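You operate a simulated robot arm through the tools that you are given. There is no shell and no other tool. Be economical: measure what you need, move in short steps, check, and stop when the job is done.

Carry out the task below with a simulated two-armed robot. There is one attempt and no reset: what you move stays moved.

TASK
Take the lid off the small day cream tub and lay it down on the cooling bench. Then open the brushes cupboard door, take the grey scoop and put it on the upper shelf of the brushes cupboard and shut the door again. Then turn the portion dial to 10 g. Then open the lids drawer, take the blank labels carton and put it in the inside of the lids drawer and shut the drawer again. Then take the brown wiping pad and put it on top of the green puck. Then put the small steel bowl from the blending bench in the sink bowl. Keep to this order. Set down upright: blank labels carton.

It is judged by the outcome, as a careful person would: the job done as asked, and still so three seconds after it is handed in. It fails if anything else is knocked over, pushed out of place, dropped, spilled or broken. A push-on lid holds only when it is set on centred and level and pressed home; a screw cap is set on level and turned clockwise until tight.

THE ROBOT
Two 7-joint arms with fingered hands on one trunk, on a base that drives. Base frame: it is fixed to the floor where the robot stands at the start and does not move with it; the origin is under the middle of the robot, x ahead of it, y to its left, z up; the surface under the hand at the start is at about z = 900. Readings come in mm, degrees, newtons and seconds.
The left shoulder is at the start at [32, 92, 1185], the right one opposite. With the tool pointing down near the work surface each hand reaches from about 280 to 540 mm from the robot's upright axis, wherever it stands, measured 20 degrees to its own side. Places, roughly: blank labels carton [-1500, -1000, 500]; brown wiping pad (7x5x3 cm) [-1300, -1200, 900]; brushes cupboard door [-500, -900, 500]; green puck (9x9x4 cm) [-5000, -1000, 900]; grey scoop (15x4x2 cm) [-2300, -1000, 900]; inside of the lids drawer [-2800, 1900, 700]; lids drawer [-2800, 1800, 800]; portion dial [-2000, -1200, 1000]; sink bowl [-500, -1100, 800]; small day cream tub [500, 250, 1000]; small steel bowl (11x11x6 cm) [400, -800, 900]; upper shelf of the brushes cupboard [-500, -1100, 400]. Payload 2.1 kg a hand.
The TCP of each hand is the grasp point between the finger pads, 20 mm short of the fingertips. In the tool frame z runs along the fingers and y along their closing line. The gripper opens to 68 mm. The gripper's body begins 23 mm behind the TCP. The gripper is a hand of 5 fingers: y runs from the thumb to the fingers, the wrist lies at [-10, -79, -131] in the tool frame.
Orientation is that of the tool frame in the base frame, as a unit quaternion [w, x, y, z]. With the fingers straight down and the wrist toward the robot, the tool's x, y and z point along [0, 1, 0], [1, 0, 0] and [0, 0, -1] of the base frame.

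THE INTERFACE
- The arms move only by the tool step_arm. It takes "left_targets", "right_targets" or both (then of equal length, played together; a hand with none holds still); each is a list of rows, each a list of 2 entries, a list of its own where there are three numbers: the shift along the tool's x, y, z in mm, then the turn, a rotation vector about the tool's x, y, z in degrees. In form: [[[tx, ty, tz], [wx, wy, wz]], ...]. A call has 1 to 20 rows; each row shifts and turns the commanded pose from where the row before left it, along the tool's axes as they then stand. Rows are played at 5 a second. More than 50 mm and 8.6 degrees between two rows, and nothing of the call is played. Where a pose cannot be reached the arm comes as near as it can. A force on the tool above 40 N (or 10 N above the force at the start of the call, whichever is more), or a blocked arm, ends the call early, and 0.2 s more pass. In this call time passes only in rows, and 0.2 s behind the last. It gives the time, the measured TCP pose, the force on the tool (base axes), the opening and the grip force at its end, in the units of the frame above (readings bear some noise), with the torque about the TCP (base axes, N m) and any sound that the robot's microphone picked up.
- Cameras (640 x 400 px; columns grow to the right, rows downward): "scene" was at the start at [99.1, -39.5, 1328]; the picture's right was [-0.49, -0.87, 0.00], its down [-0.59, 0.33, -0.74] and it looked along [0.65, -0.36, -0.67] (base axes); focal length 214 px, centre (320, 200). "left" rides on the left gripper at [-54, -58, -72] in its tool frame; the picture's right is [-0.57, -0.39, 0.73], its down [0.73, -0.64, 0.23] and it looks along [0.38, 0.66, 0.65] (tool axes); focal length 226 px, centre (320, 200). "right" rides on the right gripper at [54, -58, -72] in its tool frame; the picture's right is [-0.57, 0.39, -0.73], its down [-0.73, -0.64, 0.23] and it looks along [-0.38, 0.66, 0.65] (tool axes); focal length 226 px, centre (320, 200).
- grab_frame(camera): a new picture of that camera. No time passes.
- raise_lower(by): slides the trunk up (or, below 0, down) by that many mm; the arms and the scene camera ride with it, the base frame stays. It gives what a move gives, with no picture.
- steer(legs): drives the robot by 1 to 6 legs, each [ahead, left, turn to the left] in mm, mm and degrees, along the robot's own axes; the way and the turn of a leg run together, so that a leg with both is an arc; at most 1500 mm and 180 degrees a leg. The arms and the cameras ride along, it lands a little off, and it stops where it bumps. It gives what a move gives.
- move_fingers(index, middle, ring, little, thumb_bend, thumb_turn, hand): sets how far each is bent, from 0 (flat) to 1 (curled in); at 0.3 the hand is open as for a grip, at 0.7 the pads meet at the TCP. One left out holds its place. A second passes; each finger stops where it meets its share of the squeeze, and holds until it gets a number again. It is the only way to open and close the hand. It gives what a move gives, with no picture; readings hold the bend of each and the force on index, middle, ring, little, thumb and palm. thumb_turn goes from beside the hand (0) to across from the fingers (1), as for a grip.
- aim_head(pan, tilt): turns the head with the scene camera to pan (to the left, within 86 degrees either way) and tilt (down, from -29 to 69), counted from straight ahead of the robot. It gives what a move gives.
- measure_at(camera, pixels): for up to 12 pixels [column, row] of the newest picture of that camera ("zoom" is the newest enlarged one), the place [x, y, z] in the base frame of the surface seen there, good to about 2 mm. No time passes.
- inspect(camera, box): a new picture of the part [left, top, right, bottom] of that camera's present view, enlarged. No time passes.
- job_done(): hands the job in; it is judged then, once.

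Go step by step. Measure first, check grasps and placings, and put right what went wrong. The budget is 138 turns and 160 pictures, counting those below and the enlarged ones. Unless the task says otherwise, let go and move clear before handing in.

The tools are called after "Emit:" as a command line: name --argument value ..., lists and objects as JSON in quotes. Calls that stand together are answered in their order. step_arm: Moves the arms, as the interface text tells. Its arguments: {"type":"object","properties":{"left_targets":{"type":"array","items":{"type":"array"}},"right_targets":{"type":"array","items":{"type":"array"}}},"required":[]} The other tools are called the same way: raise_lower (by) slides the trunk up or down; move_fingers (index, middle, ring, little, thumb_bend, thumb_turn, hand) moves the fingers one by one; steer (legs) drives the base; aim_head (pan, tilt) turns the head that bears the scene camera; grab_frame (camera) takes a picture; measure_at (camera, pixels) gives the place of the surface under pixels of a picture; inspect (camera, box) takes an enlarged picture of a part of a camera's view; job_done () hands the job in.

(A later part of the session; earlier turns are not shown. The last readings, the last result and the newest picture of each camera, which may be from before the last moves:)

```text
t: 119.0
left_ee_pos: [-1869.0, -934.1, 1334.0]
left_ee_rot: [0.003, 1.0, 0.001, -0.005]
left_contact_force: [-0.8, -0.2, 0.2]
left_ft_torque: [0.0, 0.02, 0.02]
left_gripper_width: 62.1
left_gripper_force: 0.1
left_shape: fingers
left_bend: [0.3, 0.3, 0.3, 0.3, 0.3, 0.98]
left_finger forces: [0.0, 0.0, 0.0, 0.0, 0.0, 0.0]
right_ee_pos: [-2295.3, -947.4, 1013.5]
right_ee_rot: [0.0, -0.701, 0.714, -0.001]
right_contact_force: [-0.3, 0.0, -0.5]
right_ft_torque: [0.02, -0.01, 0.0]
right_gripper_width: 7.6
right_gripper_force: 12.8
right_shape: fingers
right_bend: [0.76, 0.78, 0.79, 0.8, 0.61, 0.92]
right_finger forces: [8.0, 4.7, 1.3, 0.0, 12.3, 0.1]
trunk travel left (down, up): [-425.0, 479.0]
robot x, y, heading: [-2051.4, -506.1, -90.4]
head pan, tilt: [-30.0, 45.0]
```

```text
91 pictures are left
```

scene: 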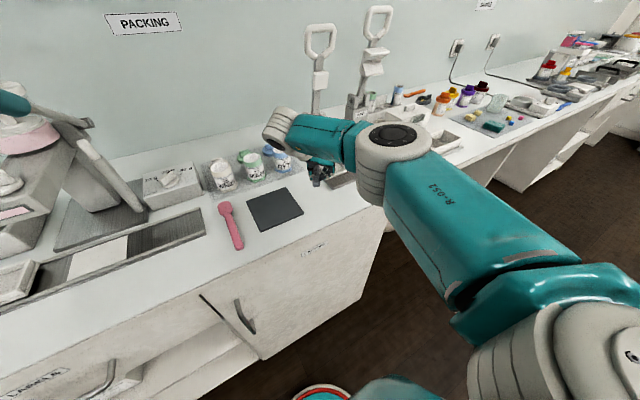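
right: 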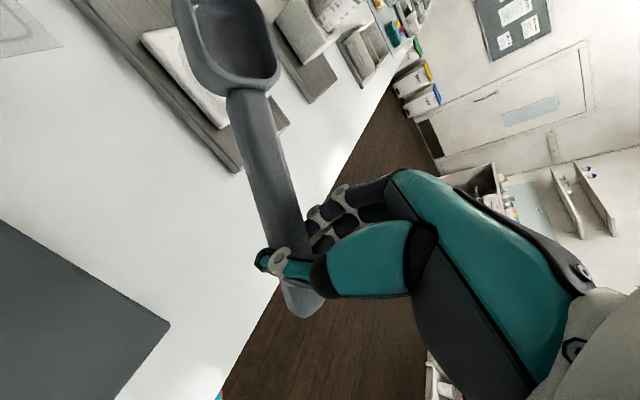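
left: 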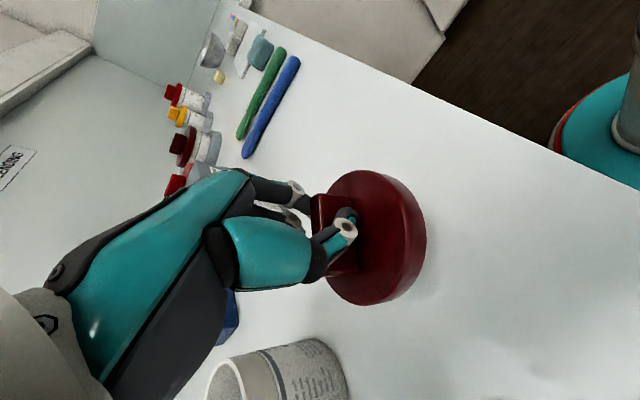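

The scoop hangs level. Drive back to the brushes cupboard keeping well clear of the open door, arriving at heading −60° so the left arm stays clear of the benches.

Emit:
steer --legs '[[-560, 0, 0], [0, 1500, 0], [0, 150, 0], [0, 0, 30]]'

Emit:
aim_head --pan -40 --tilt 45

Emit:
grab_frame --camera "scene"

```text
t: 131.7
left_ee_pos: [-33.7, -251.8, 1333.8]
left_ee_rot: [0.004, 0.968, 0.252, -0.004]
left_contact_force: [-0.8, 0.7, -0.8]
left_ft_torque: [0.01, 0.0, -0.01]
left_gripper_width: 62.0
left_gripper_force: 0.0
left_shape: fingers
left_bend: [0.3, 0.3, 0.3, 0.3, 0.3, 0.98]
left_finger forces: [0.0, 0.0, 0.1, 0.0, 0.1, 0.0]
right_ee_pos: [-398.9, -471.1, 1014.2]
right_ee_rot: [0.0, 0.857, -0.516, 0.0]
right_contact_force: [-0.8, -0.2, -1.3]
right_ft_torque: [0.01, 0.0, -0.01]
right_gripper_width: 7.2
right_gripper_force: 12.6
right_shape: fingers
right_bend: [0.76, 0.78, 0.79, 0.8, 0.61, 0.92]
right_finger forces: [8.2, 4.7, 1.4, 0.0, 12.3, 0.0]
trunk travel left (down, up): [-425.0, 479.0]
robot x, y, heading: [-404.5, 30.2, -61.2]
head pan, tilt: [-30.0, 45.0]
```

```text
t: 132.4
left_ee_pos: [-34.4, -251.5, 1334.7]
left_ee_rot: [0.004, 0.968, 0.252, -0.005]
left_contact_force: [0.4, -0.8, 0.3]
left_ft_torque: [-0.03, -0.02, 0.0]
left_gripper_width: 62.6
left_gripper_force: 0.1
left_shape: fingers
left_bend: [0.3, 0.3, 0.3, 0.3, 0.3, 0.98]
left_finger forces: [0.0, 0.0, 0.1, 0.0, 0.0, 0.0]
right_ee_pos: [-398.0, -470.5, 1013.6]
right_ee_rot: [0.0, 0.857, -0.515, 0.0]
right_contact_force: [0.0, -0.6, -0.5]
right_ft_torque: [0.01, 0.02, 0.0]
right_gripper_width: 7.5
right_gripper_force: 13.2
right_shape: fingers
right_bend: [0.76, 0.78, 0.79, 0.8, 0.61, 0.92]
right_finger forces: [8.1, 4.6, 1.4, 0.0, 12.3, 0.0]
trunk travel left (down, up): [-425.0, 479.0]
robot x, y, heading: [-403.6, 28.8, -61.0]
head pan, tilt: [-40.0, 45.0]
```

```text
90 pictures are left
```

scene: 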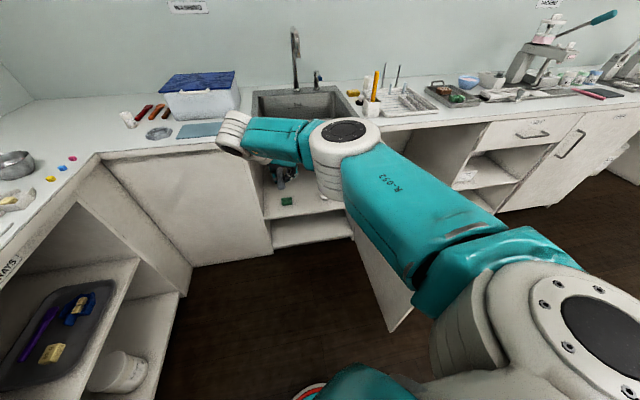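

The cupboard is open with the upper shelf visible near (295,205), a green item on it. Lower the trunk fully and look in.

Emit:
raise_lower --by -400

Emit:
aim_head --pan -35 --tilt 35

Emit:
grab_frame --camera "scene"

Emit:
grab_frame --camera "right"

```text
t: 136.2
left_ee_pos: [-0.8, -310.6, 851.3]
left_ee_rot: [-0.094, 0.963, 0.252, -0.029]
left_contact_force: [-0.5, -0.4, 0.2]
left_ft_torque: [0.0, 0.02, 0.02]
left_gripper_width: 62.3
left_gripper_force: 0.0
left_shape: fingers
left_bend: [0.3, 0.3, 0.3, 0.3, 0.3, 0.98]
left_finger forces: [0.0, 0.1, 0.0, 0.0, 0.0, 0.0]
right_ee_pos: [-398.3, -470.9, 614.3]
right_ee_rot: [-0.001, 0.857, -0.515, 0.0]
right_contact_force: [0.0, 0.0, -0.1]
right_ft_torque: [0.06, 0.01, 0.02]
right_gripper_width: 7.1
right_gripper_force: 13.7
right_shape: fingers
right_bend: [0.76, 0.78, 0.79, 0.8, 0.61, 0.92]
right_finger forces: [8.5, 4.9, 1.1, 0.0, 12.4, 0.1]
trunk travel left (down, up): [-25.0, 879.0]
robot x, y, heading: [-400.2, 32.2, -61.2]
head pan, tilt: [-40.0, 45.0]
```

```text
t: 136.9
left_ee_pos: [-0.4, -311.2, 851.1]
left_ee_rot: [-0.095, 0.963, 0.251, -0.03]
left_contact_force: [-0.4, 0.1, 0.0]
left_ft_torque: [-0.02, 0.0, -0.02]
left_gripper_width: 62.6
left_gripper_force: 0.1
left_shape: fingers
left_bend: [0.3, 0.3, 0.3, 0.3, 0.3, 0.98]
left_finger forces: [0.0, 0.1, 0.0, 0.0, 0.0, 0.1]
right_ee_pos: [-397.8, -470.8, 613.2]
right_ee_rot: [-0.001, 0.857, -0.515, 0.001]
right_contact_force: [-0.2, -0.2, 0.4]
right_ft_torque: [-0.02, 0.02, 0.01]
right_gripper_width: 7.1
right_gripper_force: 13.2
right_shape: fingers
right_bend: [0.76, 0.78, 0.79, 0.8, 0.61, 0.92]
right_finger forces: [8.5, 4.8, 1.2, 0.1, 12.3, 0.1]
trunk travel left (down, up): [-25.0, 879.0]
robot x, y, heading: [-401.0, 30.8, -61.2]
head pan, tilt: [-35.0, 35.0]
```

```text
89 pictures are left
```

scene: 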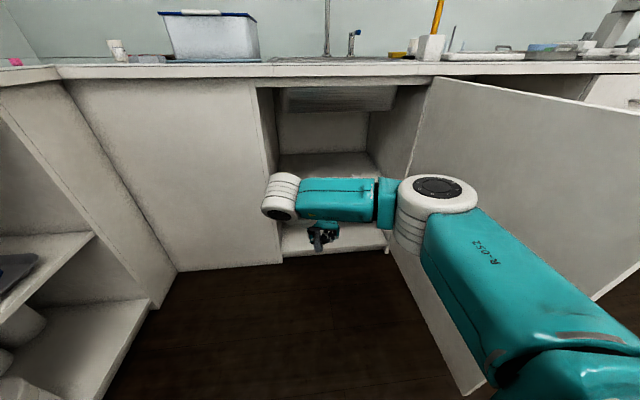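

```text
88 pictures are left
```

right: 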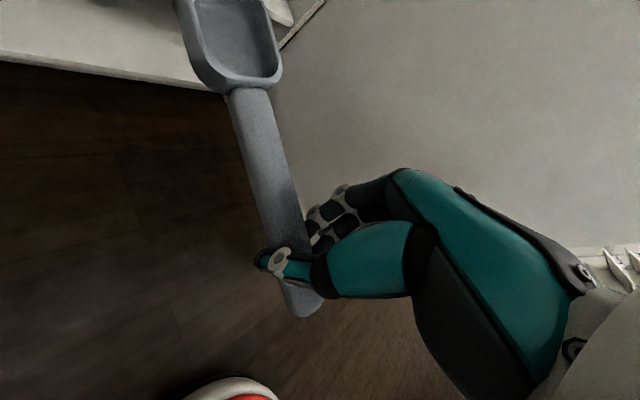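

Emit:
measure_at --camera "scene" --pixels '[[290, 157], [290, 166], [350, 172], [300, 170], [320, 130], [310, 105], [300, 245], [262, 120], [425, 110], [480, 385], [430, 85]]'

Emit:
inspect --camera "scene" --box '[240, 70, 448, 200]'

```text
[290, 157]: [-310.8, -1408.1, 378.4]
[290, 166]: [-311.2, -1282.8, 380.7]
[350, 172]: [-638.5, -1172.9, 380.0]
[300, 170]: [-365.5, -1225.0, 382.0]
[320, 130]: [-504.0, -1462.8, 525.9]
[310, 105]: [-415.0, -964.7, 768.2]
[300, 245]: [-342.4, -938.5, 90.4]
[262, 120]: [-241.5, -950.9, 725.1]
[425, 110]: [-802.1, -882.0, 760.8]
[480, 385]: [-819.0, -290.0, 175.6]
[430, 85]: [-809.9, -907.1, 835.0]
```

```text
3.08 times, centred on (344, 135) of scene
```

zoom: 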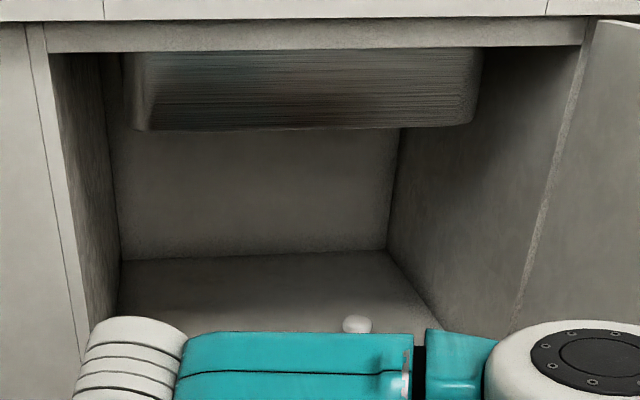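

Emit:
measure_at --camera "right" --pixels '[[60, 50], [130, 72], [160, 60], [280, 12], [100, 90], [230, 100], [250, 40], [200, 60]]'

Emit:
inspect --camera "right" --box '[0, 0, 320, 200]'

```text
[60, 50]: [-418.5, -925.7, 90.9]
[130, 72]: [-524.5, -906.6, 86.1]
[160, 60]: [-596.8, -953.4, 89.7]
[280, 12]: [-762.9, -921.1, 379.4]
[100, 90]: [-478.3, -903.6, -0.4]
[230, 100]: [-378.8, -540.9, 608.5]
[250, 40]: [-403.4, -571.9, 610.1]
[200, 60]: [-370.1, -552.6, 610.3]
```

```text
2.00 times, centred on (160, 100) of right
```

zoom: 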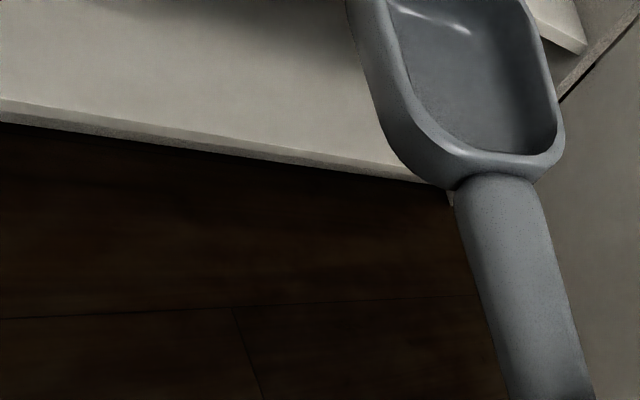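

Upper shelf top z=380, front edge y≈−915, sink bottom above z≈700; green item around [−330,−1020]. Lower the arm to z≈430 outside, then drive in toward [−440,−960].

Emit:
step_arm --right_targets '[[[0, 0, 40], [0, 0, 0]], [[0, 0, 40], [0, 0, 0]], [[0, 0, 40], [0, 0, 0]], [[0, 0, 40], [0, 0, 0]], [[0, 0, 24], [0, 0, 0]]]'

Emit:
grab_frame --camera "scene"

Emit:
grab_frame --camera "right"

```text
t: 138.1
left_ee_pos: [-0.6, -311.2, 851.1]
left_ee_rot: [-0.095, 0.963, 0.251, -0.029]
left_contact_force: [-0.4, -0.2, -0.2]
left_ft_torque: [0.04, 0.02, -0.01]
left_gripper_width: 62.3
left_gripper_force: 0.1
left_shape: fingers
left_bend: [0.3, 0.3, 0.3, 0.3, 0.3, 0.98]
left_finger forces: [0.1, 0.1, 0.0, 0.0, 0.0, 0.0]
right_ee_pos: [-397.4, -471.1, 427.8]
right_ee_rot: [0.0, 0.857, -0.516, 0.001]
right_contact_force: [-0.1, -0.4, 0.1]
right_ft_torque: [0.01, 0.0, 0.0]
right_gripper_width: 6.8
right_gripper_force: 12.5
right_shape: fingers
right_bend: [0.77, 0.79, 0.8, 0.8, 0.61, 0.92]
right_finger forces: [7.0, 4.7, 0.0, 0.1, 12.2, 0.1]
trunk travel left (down, up): [-25.0, 879.0]
robot x, y, heading: [-400.3, 31.9, -61.0]
head pan, tilt: [-35.0, 35.0]
```

```text
85 pictures are left
```

scene: 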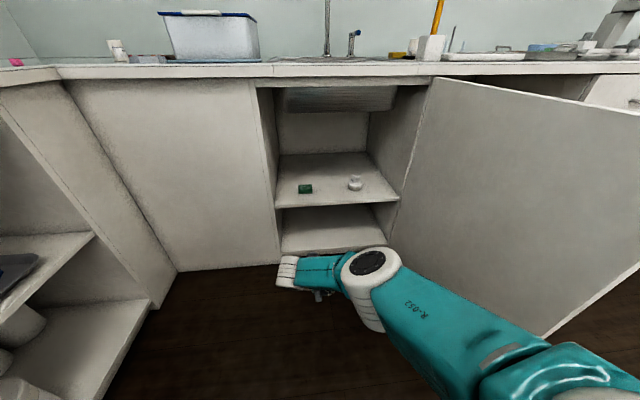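

```text
84 pictures are left
```

right: 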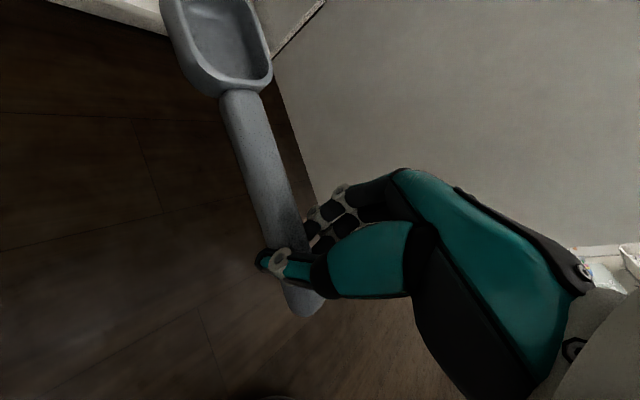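

Emit:
measure_at --camera "scene" --pixels '[[305, 190], [298, 190], [312, 190], [355, 183], [348, 188], [362, 187], [300, 206], [380, 200], [330, 195], [330, 204]]'

Emit:
measure_at --camera "right" --pixels '[[215, 15], [250, 80], [300, 305], [240, 110]]'

```text
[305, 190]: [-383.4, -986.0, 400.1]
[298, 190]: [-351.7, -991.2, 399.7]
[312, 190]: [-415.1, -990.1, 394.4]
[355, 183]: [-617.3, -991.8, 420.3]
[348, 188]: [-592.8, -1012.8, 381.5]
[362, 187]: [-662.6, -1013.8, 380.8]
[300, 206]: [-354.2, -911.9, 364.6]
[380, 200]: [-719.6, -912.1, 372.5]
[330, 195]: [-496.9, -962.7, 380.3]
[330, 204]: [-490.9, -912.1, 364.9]
```

```text
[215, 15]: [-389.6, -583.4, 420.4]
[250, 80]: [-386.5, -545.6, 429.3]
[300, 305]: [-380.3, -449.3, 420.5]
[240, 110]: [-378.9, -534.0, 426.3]
```

Emit:
measure_at --camera "scene" --pixels '[[370, 262], [400, 262], [372, 325], [395, 270], [300, 270], [450, 290], [540, 330], [520, 335]]'

```text
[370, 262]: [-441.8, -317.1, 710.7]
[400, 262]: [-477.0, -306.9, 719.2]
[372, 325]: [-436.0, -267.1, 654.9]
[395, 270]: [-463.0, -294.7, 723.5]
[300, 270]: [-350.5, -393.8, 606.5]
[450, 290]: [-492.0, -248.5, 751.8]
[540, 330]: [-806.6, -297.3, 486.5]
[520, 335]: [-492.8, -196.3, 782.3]
```

Free gap on the shelf between green (x −415) and white (x −590) items; place at x −503. Drive in stages.

Emit:
steer --legs '[[-51, -93, 0], [306, -170, 0]]'

Emit:
grab_frame --camera "right"

Emit:
grab_frame --camera "scene"

```text
t: 141.2
left_ee_pos: [-111.5, -661.4, 851.2]
left_ee_rot: [-0.095, 0.963, 0.25, -0.029]
left_contact_force: [0.4, 0.1, -0.4]
left_ft_torque: [0.0, -0.01, 0.02]
left_gripper_width: 62.4
left_gripper_force: 0.0
left_shape: fingers
left_bend: [0.3, 0.3, 0.3, 0.3, 0.3, 0.98]
left_finger forces: [0.1, 0.1, 0.1, 0.0, 0.1, 0.0]
right_ee_pos: [-508.1, -821.4, 428.6]
right_ee_rot: [0.0, 0.856, -0.516, 0.0]
right_contact_force: [-0.2, 0.0, 0.0]
right_ft_torque: [0.01, 0.01, -0.03]
right_gripper_width: 6.5
right_gripper_force: 12.1
right_shape: fingers
right_bend: [0.77, 0.79, 0.8, 0.8, 0.61, 0.92]
right_finger forces: [7.2, 4.5, 0.1, 0.0, 12.2, 0.1]
trunk travel left (down, up): [-25.0, 879.0]
robot x, y, heading: [-514.5, -316.4, -61.2]
head pan, tilt: [-35.0, 35.0]
```

```text
83 pictures are left
```

right: 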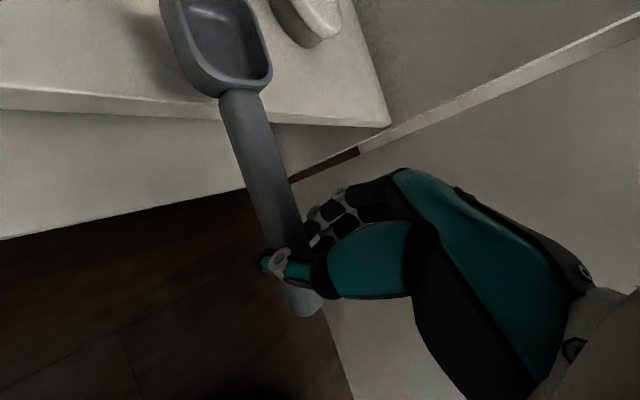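

```text
82 pictures are left
```

scene: 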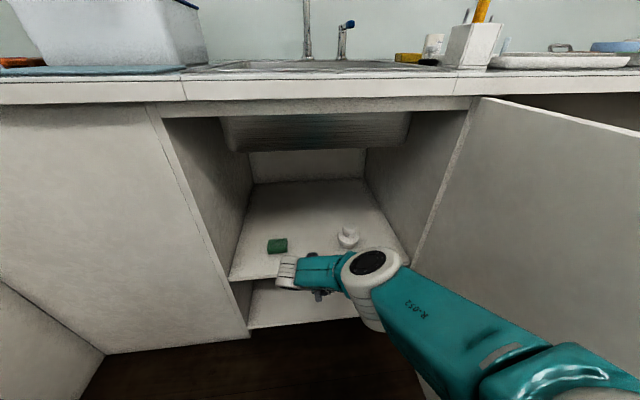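

Emit:
steer --legs '[[120, -60, 0]]'

Emit:
raise_lower --by -22

Emit:
grab_frame --camera "right"

Emit:
grab_frame --camera "scene"

```text
t: 142.5
left_ee_pos: [-107.3, -795.9, 851.9]
left_ee_rot: [-0.096, 0.963, 0.25, -0.029]
left_contact_force: [-0.1, 0.7, 0.4]
left_ft_torque: [0.01, 0.01, -0.01]
left_gripper_width: 62.4
left_gripper_force: 0.0
left_shape: fingers
left_bend: [0.3, 0.3, 0.3, 0.3, 0.3, 0.98]
left_finger forces: [0.0, 0.1, 0.0, 0.0, 0.0, 0.0]
right_ee_pos: [-503.6, -954.0, 429.0]
right_ee_rot: [0.0, 0.856, -0.516, 0.0]
right_contact_force: [-0.3, 0.4, 0.4]
right_ft_torque: [0.02, 0.0, 0.02]
right_gripper_width: 6.7
right_gripper_force: 11.9
right_shape: fingers
right_bend: [0.77, 0.79, 0.8, 0.8, 0.61, 0.92]
right_finger forces: [7.2, 4.6, 0.0, 0.0, 12.1, 0.0]
trunk travel left (down, up): [-25.0, 879.0]
robot x, y, heading: [-505.0, -451.8, -61.0]
head pan, tilt: [-35.0, 35.0]
```

```text
t: 143.2
left_ee_pos: [-106.2, -795.6, 828.5]
left_ee_rot: [-0.096, 0.963, 0.25, -0.03]
left_contact_force: [0.0, -0.5, 0.3]
left_ft_torque: [-0.02, 0.01, -0.03]
left_gripper_width: 62.2
left_gripper_force: 0.1
left_shape: fingers
left_bend: [0.3, 0.3, 0.3, 0.3, 0.3, 0.98]
left_finger forces: [0.0, 0.1, 0.0, 0.1, 0.0, 0.0]
right_ee_pos: [-503.2, -956.1, 406.6]
right_ee_rot: [0.0, 0.856, -0.516, 0.001]
right_contact_force: [0.0, 0.5, -0.2]
right_ft_torque: [0.02, 0.01, 0.02]
right_gripper_width: 6.5
right_gripper_force: 11.6
right_shape: fingers
right_bend: [0.77, 0.79, 0.8, 0.8, 0.61, 0.92]
right_finger forces: [7.1, 4.6, 0.1, 0.0, 12.2, 0.1]
trunk travel left (down, up): [-3.0, 901.0]
robot x, y, heading: [-504.5, -452.1, -60.8]
head pan, tilt: [-35.0, 35.0]
```

```text
81 pictures are left
```

right: 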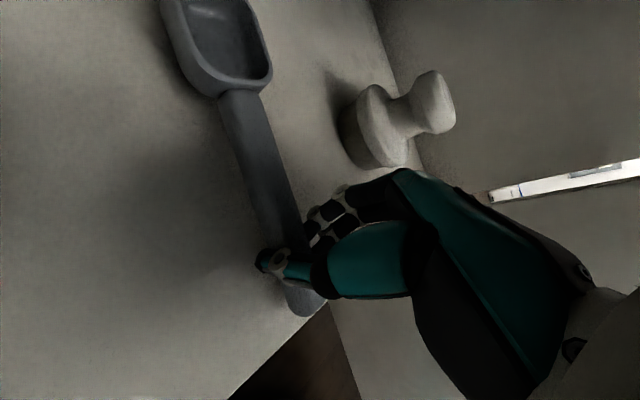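

```text
80 pictures are left
```

scene: 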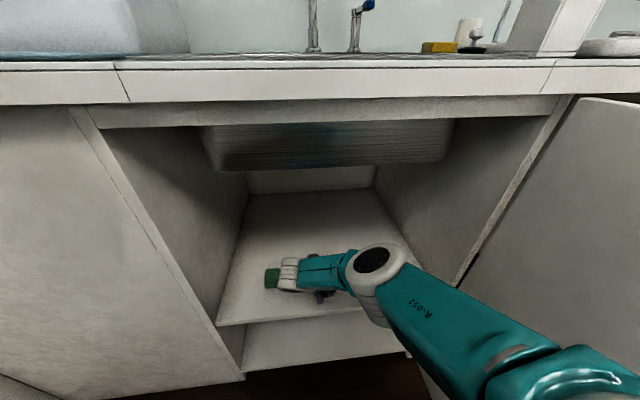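

Scoop is ~4 mm above the shelf. Lower a few mm to contact and release.

Emit:
step_arm --right_targets '[[[0, 0, 2], [0, 0, 0]], [[0, 0, 2], [0, 0, 0]]]'

Emit:
move_fingers --hand "right" --index 0.4 --middle 0.4 --ring 0.4 --little 0.4 --thumb_bend 0.4

Emit:
step_arm --right_targets '[[[0, 0, -20], [0, 0, 0]], [[0, 0, -20], [0, 0, 0]]]'

Emit:
grab_frame --camera "right"

```text
t: 143.8
left_ee_pos: [-106.1, -796.4, 829.0]
left_ee_rot: [-0.095, 0.963, 0.25, -0.028]
left_contact_force: [-0.5, -0.8, 0.8]
left_ft_torque: [0.01, -0.02, 0.01]
left_gripper_width: 62.2
left_gripper_force: 0.2
left_shape: fingers
left_bend: [0.3, 0.3, 0.3, 0.3, 0.3, 0.98]
left_finger forces: [0.0, 0.0, 0.0, 0.0, 0.2, 0.1]
right_ee_pos: [-502.3, -955.0, 403.9]
right_ee_rot: [0.0, 0.856, -0.517, 0.0]
right_contact_force: [0.5, -0.6, 0.2]
right_ft_torque: [0.0, 0.01, -0.01]
right_gripper_width: 6.7
right_gripper_force: 12.3
right_shape: fingers
right_bend: [0.77, 0.79, 0.8, 0.8, 0.61, 0.92]
right_finger forces: [7.1, 4.7, 0.1, 0.0, 12.1, 0.0]
trunk travel left (down, up): [-3.0, 901.0]
robot x, y, heading: [-505.8, -452.3, -61.2]
head pan, tilt: [-35.0, 35.0]
```

```text
t: 144.8
left_ee_pos: [-106.7, -796.6, 829.8]
left_ee_rot: [-0.096, 0.963, 0.25, -0.029]
left_contact_force: [0.4, 0.0, 0.9]
left_ft_torque: [0.02, -0.01, 0.0]
left_gripper_width: 62.4
left_gripper_force: 0.1
left_shape: fingers
left_bend: [0.3, 0.3, 0.3, 0.3, 0.3, 0.98]
left_finger forces: [0.0, 0.0, 0.1, 0.0, 0.0, 0.0]
right_ee_pos: [-503.5, -955.4, 404.4]
right_ee_rot: [0.0, 0.856, -0.517, 0.0]
right_contact_force: [0.0, -0.1, -0.6]
right_ft_torque: [-0.03, 0.0, 0.01]
right_gripper_width: 45.3
right_gripper_force: 0.0
right_shape: fingers
right_bend: [0.4, 0.4, 0.4, 0.4, 0.4, 0.98]
right_finger forces: [0.0, 0.1, 0.0, 0.0, 0.0, 0.0]
trunk travel left (down, up): [-3.0, 901.0]
robot x, y, heading: [-504.0, -452.6, -61.4]
head pan, tilt: [-35.0, 35.0]
```

```text
t: 145.3
left_ee_pos: [-106.8, -796.5, 829.1]
left_ee_rot: [-0.096, 0.963, 0.25, -0.029]
left_contact_force: [0.1, 0.2, -0.1]
left_ft_torque: [0.0, 0.0, 0.02]
left_gripper_width: 62.2
left_gripper_force: 0.0
left_shape: fingers
left_bend: [0.3, 0.3, 0.3, 0.3, 0.3, 0.98]
left_finger forces: [0.0, 0.0, 0.0, 0.0, 0.0, 0.1]
right_ee_pos: [-504.2, -955.5, 443.6]
right_ee_rot: [0.0, 0.856, -0.517, -0.001]
right_contact_force: [0.0, -0.3, -0.1]
right_ft_torque: [0.02, -0.01, 0.0]
right_gripper_width: 45.4
right_gripper_force: 0.0
right_shape: fingers
right_bend: [0.4, 0.4, 0.4, 0.4, 0.4, 0.98]
right_finger forces: [0.0, 0.1, 0.0, 0.0, 0.1, 0.0]
trunk travel left (down, up): [-3.0, 901.0]
robot x, y, heading: [-501.7, -451.6, -61.3]
head pan, tilt: [-35.0, 35.0]
```

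```text
79 pictures are left
```

right: 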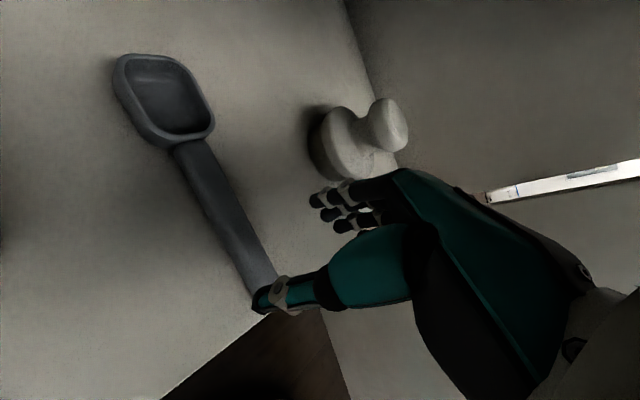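

Scoop lies flat on the upper shelf. Back out, raise, and go round to the outer side of the door to push it shut.

Emit:
steer --legs '[[-429, 238, 0]]'

Emit:
raise_lower --by 450

Emit:
grab_frame --camera "scene"

Emit:
steer --legs '[[0, 0, 61], [0, 110, 0], [-900, 0, 0], [0, -325, 0]]'

Emit:
aim_head --pan -25 --tilt 40

Emit:
grab_frame --camera "scene"

```text
t: 148.2
left_ee_pos: [-102.3, -305.5, 829.8]
left_ee_rot: [-0.095, 0.963, 0.25, -0.029]
left_contact_force: [-0.1, 0.4, -0.4]
left_ft_torque: [-0.03, -0.02, -0.04]
left_gripper_width: 62.1
left_gripper_force: 0.2
left_shape: fingers
left_bend: [0.3, 0.3, 0.3, 0.3, 0.3, 0.98]
left_finger forces: [0.1, 0.0, 0.0, 0.0, 0.0, 0.0]
right_ee_pos: [-498.6, -464.6, 443.2]
right_ee_rot: [0.0, 0.856, -0.516, 0.0]
right_contact_force: [0.8, 0.7, -1.3]
right_ft_torque: [0.03, -0.01, 0.04]
right_gripper_width: 45.5
right_gripper_force: 0.1
right_shape: fingers
right_bend: [0.4, 0.4, 0.4, 0.4, 0.4, 0.98]
right_finger forces: [0.0, 0.1, 0.1, 0.0, 0.1, 0.1]
trunk travel left (down, up): [-3.0, 901.0]
robot x, y, heading: [-499.8, 33.7, -61.4]
head pan, tilt: [-35.0, 35.0]
```

```text
refused: 450 is not a number from -400 to 400
```

```text
78 pictures are left
```

scene: 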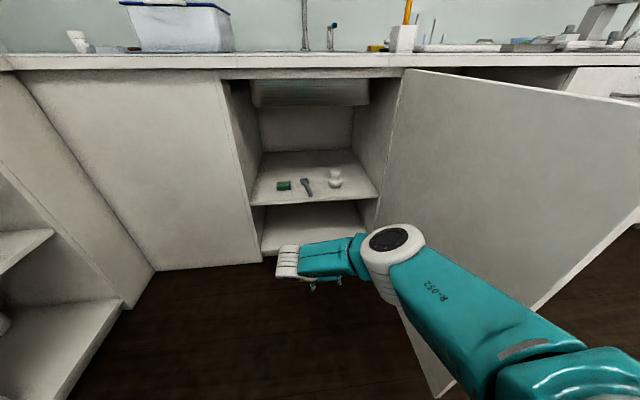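

```text
t: 158.2
left_ee_pos: [-902.2, 5.4, 829.3]
left_ee_rot: [-0.067, 0.701, 0.706, -0.074]
left_contact_force: [-0.3, 0.7, 0.4]
left_ft_torque: [-0.01, 0.02, 0.02]
left_gripper_width: 62.2
left_gripper_force: 0.0
left_shape: fingers
left_bend: [0.3, 0.3, 0.3, 0.3, 0.3, 0.98]
left_finger forces: [0.0, 0.0, 0.0, 0.0, 0.0, 0.1]
right_ee_pos: [-953.9, -417.8, 444.0]
right_ee_rot: [0.0, 1.0, -0.008, -0.001]
right_contact_force: [-0.3, 0.2, 0.5]
right_ft_torque: [0.02, -0.02, 0.05]
right_gripper_width: 45.5
right_gripper_force: 0.1
right_shape: fingers
right_bend: [0.4, 0.4, 0.4, 0.4, 0.4, 0.98]
right_finger forces: [0.0, 0.0, 0.0, 0.0, 0.0, 0.0]
trunk travel left (down, up): [-3.0, 901.0]
robot x, y, heading: [-1396.4, -177.2, 0.0]
head pan, tilt: [-35.0, 35.0]
```

```text
t: 158.9
left_ee_pos: [-902.3, 5.2, 830.1]
left_ee_rot: [-0.067, 0.702, 0.706, -0.073]
left_contact_force: [0.5, -0.3, 0.4]
left_ft_torque: [0.03, 0.02, -0.03]
left_gripper_width: 62.1
left_gripper_force: 0.1
left_shape: fingers
left_bend: [0.3, 0.3, 0.3, 0.3, 0.3, 0.98]
left_finger forces: [0.1, 0.1, 0.0, 0.0, 0.0, 0.0]
right_ee_pos: [-954.2, -418.0, 444.4]
right_ee_rot: [0.0, 1.0, -0.008, 0.0]
right_contact_force: [0.3, 0.8, -0.1]
right_ft_torque: [-0.05, -0.02, 0.0]
right_gripper_width: 45.3
right_gripper_force: 0.1
right_shape: fingers
right_bend: [0.4, 0.4, 0.4, 0.4, 0.4, 0.98]
right_finger forces: [0.0, 0.0, 0.0, 0.0, 0.1, 0.0]
trunk travel left (down, up): [-3.0, 901.0]
robot x, y, heading: [-1395.7, -180.2, -0.2]
head pan, tilt: [-25.0, 40.0]
```

```text
77 pictures are left
```

scene: 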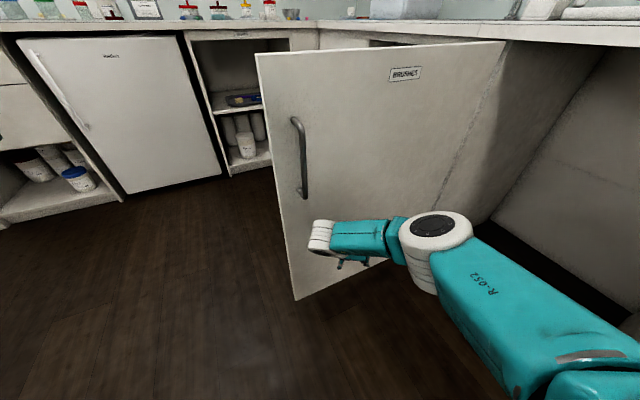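

Scoop visible on the shelf between the other items. Raise the trunk, make a loose fist, then advance toward the door face.

Emit:
raise_lower --by 300

Emit:
move_fingers --hand "right" --index 0.7 --middle 0.7 --ring 0.7 --little 0.7 --thumb_bend 0.6

Emit:
steer --legs '[[55, 0, 0]]'

Emit:
grab_frame --camera "scene"

Emit:
grab_frame --camera "right"

```text
t: 161.9
left_ee_pos: [-958.3, 6.2, 1201.5]
left_ee_rot: [-0.005, 0.705, 0.709, -0.013]
left_contact_force: [-0.8, 0.8, -0.8]
left_ft_torque: [0.02, 0.02, 0.04]
left_gripper_width: 62.3
left_gripper_force: 0.0
left_shape: fingers
left_bend: [0.3, 0.3, 0.3, 0.3, 0.3, 0.98]
left_finger forces: [0.0, 0.1, 0.0, 0.1, 0.0, 0.0]
right_ee_pos: [-950.9, -417.5, 763.1]
right_ee_rot: [0.0, 1.0, -0.009, 0.024]
right_contact_force: [-0.2, 0.3, 0.1]
right_ft_torque: [0.05, -0.01, -0.05]
right_gripper_width: 45.5
right_gripper_force: 0.0
right_shape: fingers
right_bend: [0.4, 0.4, 0.4, 0.4, 0.4, 0.98]
right_finger forces: [0.0, 0.0, 0.0, 0.1, 0.0, 0.0]
trunk travel left (down, up): [-303.0, 601.0]
robot x, y, heading: [-1396.4, -178.7, -0.1]
head pan, tilt: [-25.0, 40.0]
```

```text
t: 162.9
left_ee_pos: [-958.5, 5.2, 1202.1]
left_ee_rot: [-0.005, 0.705, 0.709, -0.013]
left_contact_force: [-0.8, 0.5, -0.5]
left_ft_torque: [0.0, -0.01, 0.0]
left_gripper_width: 62.4
left_gripper_force: 0.2
left_shape: fingers
left_bend: [0.3, 0.3, 0.3, 0.3, 0.3, 0.98]
left_finger forces: [0.0, 0.0, 0.0, 0.1, 0.1, 0.1]
right_ee_pos: [-948.6, -416.5, 763.2]
right_ee_rot: [0.0, 1.0, -0.008, 0.023]
right_contact_force: [0.1, -0.3, 0.0]
right_ft_torque: [-0.03, -0.07, -0.01]
right_gripper_width: 4.1
right_gripper_force: 0.0
right_shape: fingers
right_bend: [0.7, 0.7, 0.7, 0.7, 0.6, 0.98]
right_finger forces: [0.1, 0.0, 0.0, 0.0, 0.1, 0.0]
trunk travel left (down, up): [-303.0, 601.0]
robot x, y, heading: [-1395.1, -179.5, -0.1]
head pan, tilt: [-25.0, 40.0]
```

```text
t: 163.9
left_ee_pos: [-904.3, 5.3, 1203.4]
left_ee_rot: [-0.006, 0.705, 0.709, -0.013]
left_contact_force: [-0.2, 0.0, 0.4]
left_ft_torque: [-0.02, -0.02, -0.02]
left_gripper_width: 62.5
left_gripper_force: 0.1
left_shape: fingers
left_bend: [0.3, 0.3, 0.3, 0.3, 0.3, 0.98]
left_finger forces: [0.0, 0.0, 0.0, 0.1, 0.1, 0.0]
right_ee_pos: [-893.8, -418.6, 764.1]
right_ee_rot: [0.001, 1.0, -0.009, 0.023]
right_contact_force: [-1.0, 0.3, -0.3]
right_ft_torque: [0.02, 0.02, -0.05]
right_gripper_width: 4.0
right_gripper_force: 0.1
right_shape: fingers
right_bend: [0.7, 0.7, 0.7, 0.7, 0.6, 0.98]
right_finger forces: [0.0, 0.1, 0.0, 0.0, 0.0, 0.0]
trunk travel left (down, up): [-303.0, 601.0]
robot x, y, heading: [-1341.4, -174.5, 0.1]
head pan, tilt: [-25.0, 40.0]
```

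```text
76 pictures are left
```

scene: 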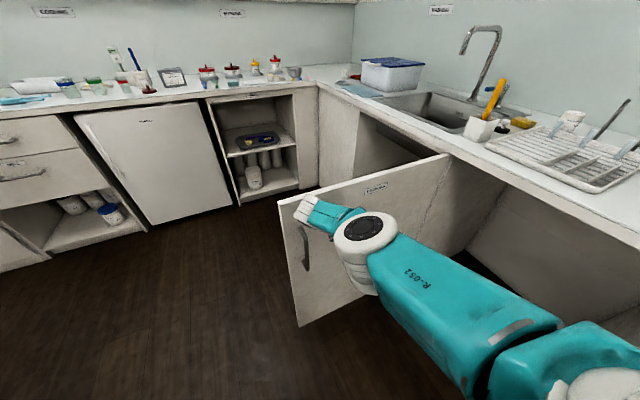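

```text
75 pictures are left
```

right: 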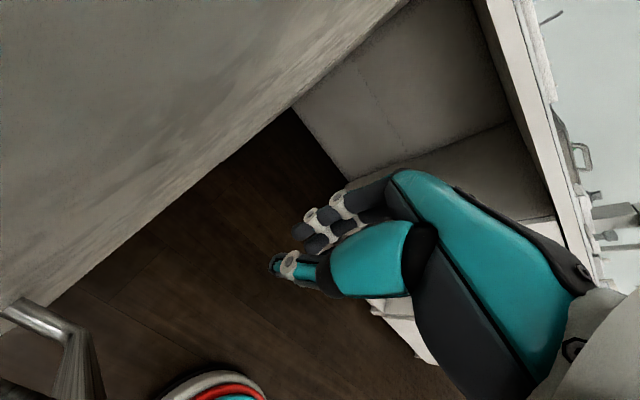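

Now swing the door shut with a reverse arc about the hinge (40° first).

Emit:
steer --legs '[[124, 90, -10], [124, 90, -10], [124, 90, -10], [124, 90, -10]]'

Emit:
grab_frame --camera "scene"

```text
t: 168.2
left_ee_pos: [-307.3, -154.1, 1203.4]
left_ee_rot: [-0.01, 0.905, 0.425, -0.011]
left_contact_force: [-0.3, 0.0, -0.5]
left_ft_torque: [0.02, -0.02, -0.01]
left_gripper_width: 62.4
left_gripper_force: 0.0
left_shape: fingers
left_bend: [0.3, 0.3, 0.3, 0.3, 0.3, 0.98]
left_finger forces: [0.1, 0.1, 0.0, 0.0, 0.0, 0.0]
right_ee_pos: [-573.2, -484.5, 763.3]
right_ee_rot: [0.008, 0.936, -0.351, 0.023]
right_contact_force: [0.1, -0.3, 0.0]
right_ft_torque: [0.01, 0.03, 0.01]
right_gripper_width: 4.2
right_gripper_force: 0.2
right_shape: fingers
right_bend: [0.7, 0.7, 0.7, 0.7, 0.6, 0.98]
right_finger forces: [0.1, 0.0, 0.1, 0.0, 0.0, 0.1]
trunk travel left (down, up): [-303.0, 601.0]
robot x, y, heading: [-762.4, -15.9, -40.4]
head pan, tilt: [-25.0, 40.0]
```

```text
74 pictures are left
```

scene: 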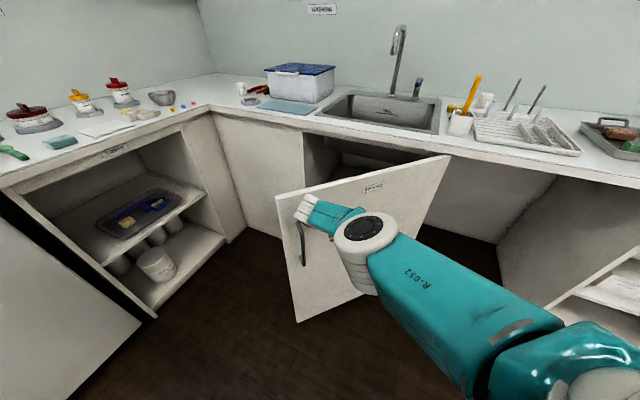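

Working. Continue 45° more.

Emit:
steer --legs '[[124, 90, -10], [124, 90, -10], [124, 90, -10], [124, 90, -10], [62, 45, -5]]'

Emit:
grab_frame --camera "scene"

```text
t: 173.2
left_ee_pos: [64.9, -734.3, 1202.3]
left_ee_rot: [-0.013, 0.999, 0.049, -0.006]
left_contact_force: [0.4, -0.1, -0.8]
left_ft_torque: [0.03, 0.01, -0.02]
left_gripper_width: 62.3
left_gripper_force: 0.1
left_shape: fingers
left_bend: [0.3, 0.3, 0.3, 0.3, 0.3, 0.98]
left_finger forces: [0.0, 0.1, 0.0, 0.0, 0.1, 0.0]
right_ee_pos: [-356.9, -782.1, 763.7]
right_ee_rot: [0.016, 0.732, -0.681, 0.017]
right_contact_force: [0.2, -0.5, -0.2]
right_ft_torque: [0.0, -0.03, 0.0]
right_gripper_width: 4.1
right_gripper_force: 0.0
right_shape: fingers
right_bend: [0.7, 0.7, 0.7, 0.7, 0.6, 0.98]
right_finger forces: [0.0, 0.0, 0.0, 0.0, 0.0, 0.0]
trunk travel left (down, up): [-303.0, 601.0]
robot x, y, heading: [-155.9, -316.5, -85.0]
head pan, tilt: [-25.0, 40.0]
```

```text
73 pictures are left
```

scene: 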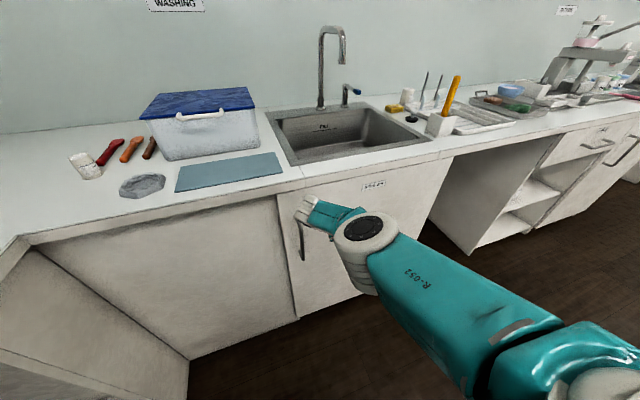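

Nearly closed. Push the last bit.

Emit:
steer --legs '[[40, 20, -4], [20, 0, 0]]'

Emit:
inspect --camera "scene" --box '[240, 120, 480, 330]'

```text
t: 174.5
left_ee_pos: [57.8, -804.9, 1202.4]
left_ee_rot: [-0.012, 1.0, 0.013, -0.005]
left_contact_force: [-0.3, -0.7, 0.2]
left_ft_torque: [-0.02, -0.01, -0.01]
left_gripper_width: 62.1
left_gripper_force: 0.1
left_shape: fingers
left_bend: [0.3, 0.3, 0.3, 0.3, 0.3, 0.98]
left_finger forces: [0.0, 0.1, 0.0, 0.1, 0.0, 0.0]
right_ee_pos: [-366.4, -821.9, 764.6]
right_ee_rot: [0.016, 0.708, -0.705, 0.016]
right_contact_force: [3.8, 35.7, -17.1]
right_ft_torque: [-1.89, 1.37, 2.63]
right_gripper_width: 3.9
right_gripper_force: 0.1
right_shape: fingers
right_bend: [0.7, 0.7, 0.7, 0.7, 0.6, 0.98]
right_finger forces: [0.0, 0.0, 0.0, 0.0, 0.0, 0.0]
trunk travel left (down, up): [-303.0, 601.0]
robot x, y, heading: [-133.1, -376.6, -88.7]
head pan, tilt: [-25.0, 40.0]
```

```text
1.90 times, centred on (360, 225) of scene
```

zoom: 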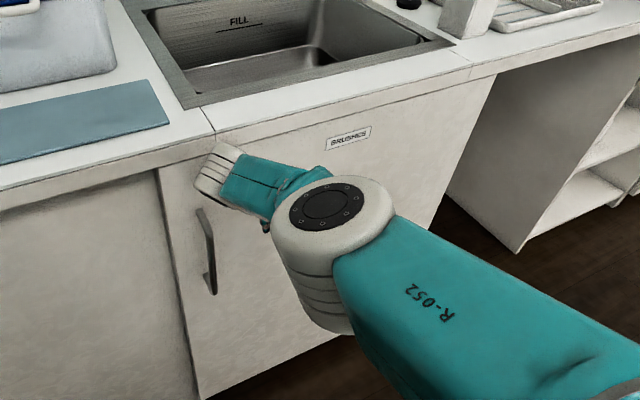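

Pushing at ~36 N, door looks shut. Back off and measure the door plane.

Emit:
steer --legs '[[-150, 0, 0]]'

Emit:
grab_frame --camera "scene"

```text
t: 175.9
left_ee_pos: [56.1, -658.1, 1201.8]
left_ee_rot: [-0.013, 1.0, 0.015, -0.005]
left_contact_force: [0.7, -0.2, 0.5]
left_ft_torque: [0.0, -0.03, -0.02]
left_gripper_width: 62.4
left_gripper_force: 0.1
left_shape: fingers
left_bend: [0.3, 0.3, 0.3, 0.3, 0.3, 0.98]
left_finger forces: [0.0, 0.0, 0.1, 0.0, 0.1, 0.1]
right_ee_pos: [-368.8, -676.0, 762.5]
right_ee_rot: [0.016, 0.709, -0.705, 0.015]
right_contact_force: [0.4, 0.0, -0.3]
right_ft_torque: [-0.02, -0.01, -0.02]
right_gripper_width: 4.2
right_gripper_force: 0.0
right_shape: fingers
right_bend: [0.7, 0.7, 0.7, 0.7, 0.6, 0.98]
right_finger forces: [0.0, 0.0, 0.1, 0.0, 0.1, 0.0]
trunk travel left (down, up): [-303.0, 601.0]
robot x, y, heading: [-137.7, -222.8, -88.8]
head pan, tilt: [-25.0, 40.0]
```

```text
71 pictures are left
```

scene: 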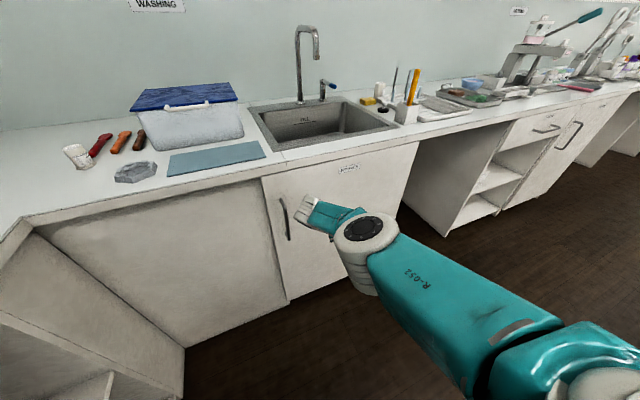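

Emit:
measure_at --camera "scene" --pixels '[[268, 200], [275, 240], [255, 200], [290, 290], [300, 180], [400, 180], [278, 196], [375, 165], [240, 240]]'

```text
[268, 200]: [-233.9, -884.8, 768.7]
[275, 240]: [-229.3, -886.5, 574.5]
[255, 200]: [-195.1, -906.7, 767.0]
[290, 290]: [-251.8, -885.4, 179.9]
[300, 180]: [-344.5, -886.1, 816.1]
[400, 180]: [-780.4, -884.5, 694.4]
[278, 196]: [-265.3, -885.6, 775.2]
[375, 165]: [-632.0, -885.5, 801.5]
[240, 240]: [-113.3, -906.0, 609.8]
```

The door is shut (y −885 across, as at the start). Next the portion dial: drive over to x≈−1900 and look.

Emit:
raise_lower --by 122

Emit:
steer --legs '[[-120, 0, -1.2], [0, -1500, 0], [0, -200, 0], [300, 0, 0]]'

Emit:
aim_head --pan 0 --tilt 35

Emit:
grab_frame --camera "scene"

```text
t: 177.4
left_ee_pos: [53.3, -645.4, 1337.0]
left_ee_rot: [0.003, 1.0, 0.013, -0.005]
left_contact_force: [-1.0, -0.2, 0.1]
left_ft_torque: [0.01, 0.0, 0.02]
left_gripper_width: 62.4
left_gripper_force: 0.0
left_shape: fingers
left_bend: [0.3, 0.3, 0.3, 0.3, 0.3, 0.98]
left_finger forces: [0.0, 0.0, 0.1, 0.0, 0.0, 0.0]
right_ee_pos: [-368.4, -677.1, 903.3]
right_ee_rot: [0.029, 0.709, -0.704, 0.031]
right_contact_force: [0.5, -0.4, 1.0]
right_ft_torque: [-0.03, -0.03, -0.02]
right_gripper_width: 3.8
right_gripper_force: 0.0
right_shape: fingers
right_bend: [0.7, 0.7, 0.7, 0.7, 0.6, 0.98]
right_finger forces: [0.0, 0.0, 0.0, 0.0, 0.0, 0.0]
trunk travel left (down, up): [-425.0, 479.0]
robot x, y, heading: [-142.1, -223.2, -88.7]
head pan, tilt: [-25.0, 40.0]
```

```text
t: 188.5
left_ee_pos: [-1657.3, -813.6, 1337.1]
left_ee_rot: [0.003, 1.0, -0.009, -0.005]
left_contact_force: [0.1, 0.5, -0.2]
left_ft_torque: [-0.01, 0.0, 0.0]
left_gripper_width: 62.0
left_gripper_force: 0.1
left_shape: fingers
left_bend: [0.3, 0.3, 0.3, 0.3, 0.3, 0.98]
left_finger forces: [0.1, 0.0, 0.1, 0.1, 0.1, 0.1]
right_ee_pos: [-2082.2, -826.2, 903.1]
right_ee_rot: [-0.031, -0.693, 0.72, -0.031]
right_contact_force: [-0.4, 0.1, 0.2]
right_ft_torque: [0.0, 0.0, 0.02]
right_gripper_width: 4.3
right_gripper_force: 0.1
right_shape: fingers
right_bend: [0.7, 0.7, 0.7, 0.7, 0.6, 0.98]
right_finger forces: [0.1, 0.0, 0.1, 0.0, 0.0, 0.0]
trunk travel left (down, up): [-425.0, 479.0]
robot x, y, heading: [-1834.3, -386.1, -91.1]
head pan, tilt: [-25.0, 40.0]
```

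```text
t: 189.4
left_ee_pos: [-1657.5, -813.6, 1337.1]
left_ee_rot: [0.003, 1.0, -0.008, -0.006]
left_contact_force: [0.2, -0.3, 0.1]
left_ft_torque: [-0.01, -0.01, 0.02]
left_gripper_width: 62.4
left_gripper_force: 0.1
left_shape: fingers
left_bend: [0.3, 0.3, 0.3, 0.3, 0.3, 0.98]
left_finger forces: [0.1, 0.0, 0.0, 0.0, 0.0, 0.1]
right_ee_pos: [-2082.4, -826.6, 901.3]
right_ee_rot: [-0.03, -0.694, 0.719, -0.03]
right_contact_force: [-0.2, -0.3, -0.1]
right_ft_torque: [0.01, 0.01, 0.03]
right_gripper_width: 4.0
right_gripper_force: 0.0
right_shape: fingers
right_bend: [0.7, 0.7, 0.7, 0.7, 0.6, 0.98]
right_finger forces: [0.0, 0.0, 0.1, 0.1, 0.0, 0.0]
trunk travel left (down, up): [-425.0, 479.0]
robot x, y, heading: [-1832.2, -385.7, -91.3]
head pan, tilt: [0.0, 35.0]
```

```text
70 pictures are left
```

scene: 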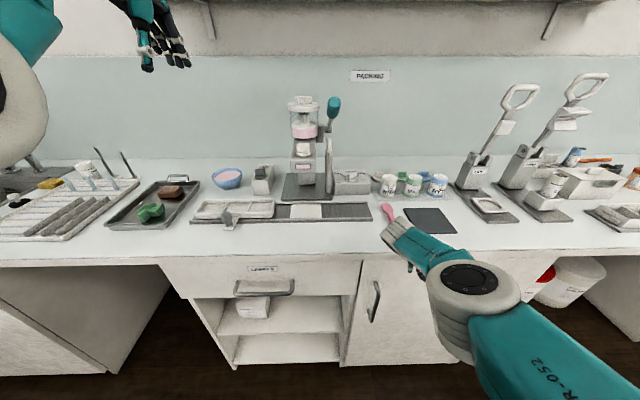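

Emit:
inspect --camera "scene" --box '[250, 150, 410, 230]'

Emit:
inspect --camera "scene" --box '[330, 165, 378, 195]'

```text
4.00 times, centred on (330, 190) of scene
```

zoom: 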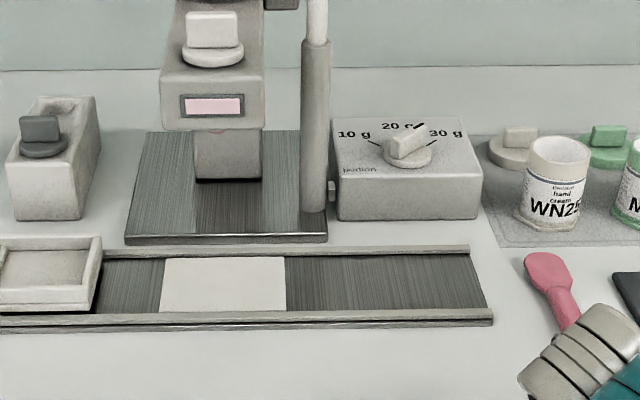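

```text
13.33 times, centred on (354, 180) of scene
```

zoom: 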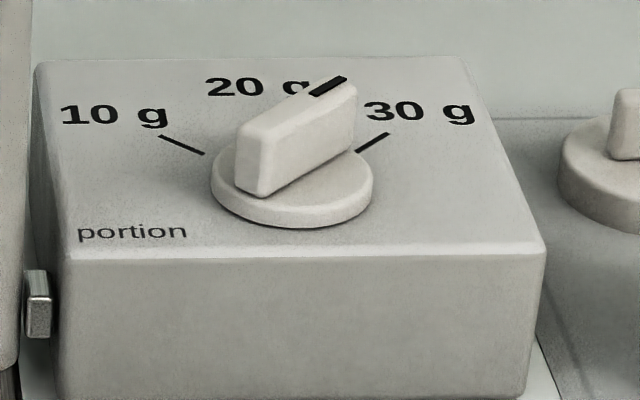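

The dial's bar has a black pointer mark at (330,87). Measure knob and ticks.

Emit:
measure_at --camera "zoom" --pixels '[[328, 87], [300, 115], [245, 145], [205, 154], [162, 137], [358, 151], [387, 134], [290, 215], [215, 190], [370, 180], [350, 110], [255, 185]]'

```text
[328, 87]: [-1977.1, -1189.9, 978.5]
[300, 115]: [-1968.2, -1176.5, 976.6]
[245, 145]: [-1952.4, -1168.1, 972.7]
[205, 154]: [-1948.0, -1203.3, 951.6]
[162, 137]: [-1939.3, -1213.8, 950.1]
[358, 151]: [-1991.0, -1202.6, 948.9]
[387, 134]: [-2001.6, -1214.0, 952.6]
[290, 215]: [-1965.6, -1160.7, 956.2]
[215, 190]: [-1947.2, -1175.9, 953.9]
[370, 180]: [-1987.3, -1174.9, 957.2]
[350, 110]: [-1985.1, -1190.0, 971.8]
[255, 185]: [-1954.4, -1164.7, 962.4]
```

Pointer is at 30 g; 10 g needs a 90° counter-clockwise turn about centre ≈[−1970,−1179]. I need to know how near the base can get: look down at the base front.

Emit:
aim_head --pan 0 --tilt 69

Emit:
grab_frame --camera "scene"

```text
t: 190.3
left_ee_pos: [-1657.1, -814.4, 1336.2]
left_ee_rot: [0.003, 1.0, -0.009, -0.005]
left_contact_force: [-0.1, 0.8, -0.5]
left_ft_torque: [0.01, 0.01, 0.01]
left_gripper_width: 62.5
left_gripper_force: 0.0
left_shape: fingers
left_bend: [0.3, 0.3, 0.3, 0.3, 0.3, 0.98]
left_finger forces: [0.0, 0.0, 0.0, 0.0, 0.0, 0.0]
right_ee_pos: [-2081.5, -826.2, 903.6]
right_ee_rot: [-0.03, -0.693, 0.72, -0.03]
right_contact_force: [0.7, 0.1, 0.3]
right_ft_torque: [0.01, 0.02, -0.01]
right_gripper_width: 4.0
right_gripper_force: 0.1
right_shape: fingers
right_bend: [0.7, 0.7, 0.7, 0.7, 0.6, 0.98]
right_finger forces: [0.0, 0.0, 0.1, 0.1, 0.1, 0.0]
trunk travel left (down, up): [-425.0, 479.0]
robot x, y, heading: [-1830.4, -383.6, -91.2]
head pan, tilt: [0.0, 68.8]
```

```text
67 pictures are left
```

scene: 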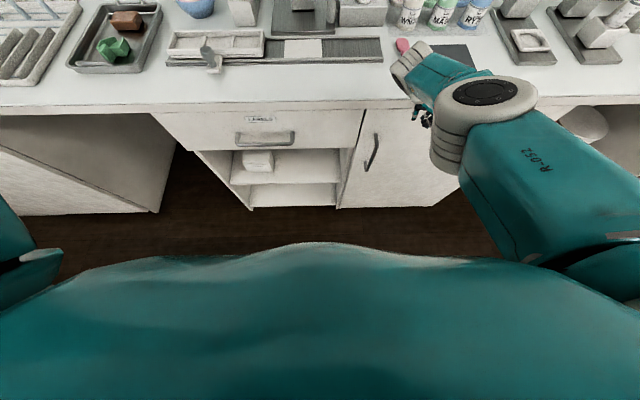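

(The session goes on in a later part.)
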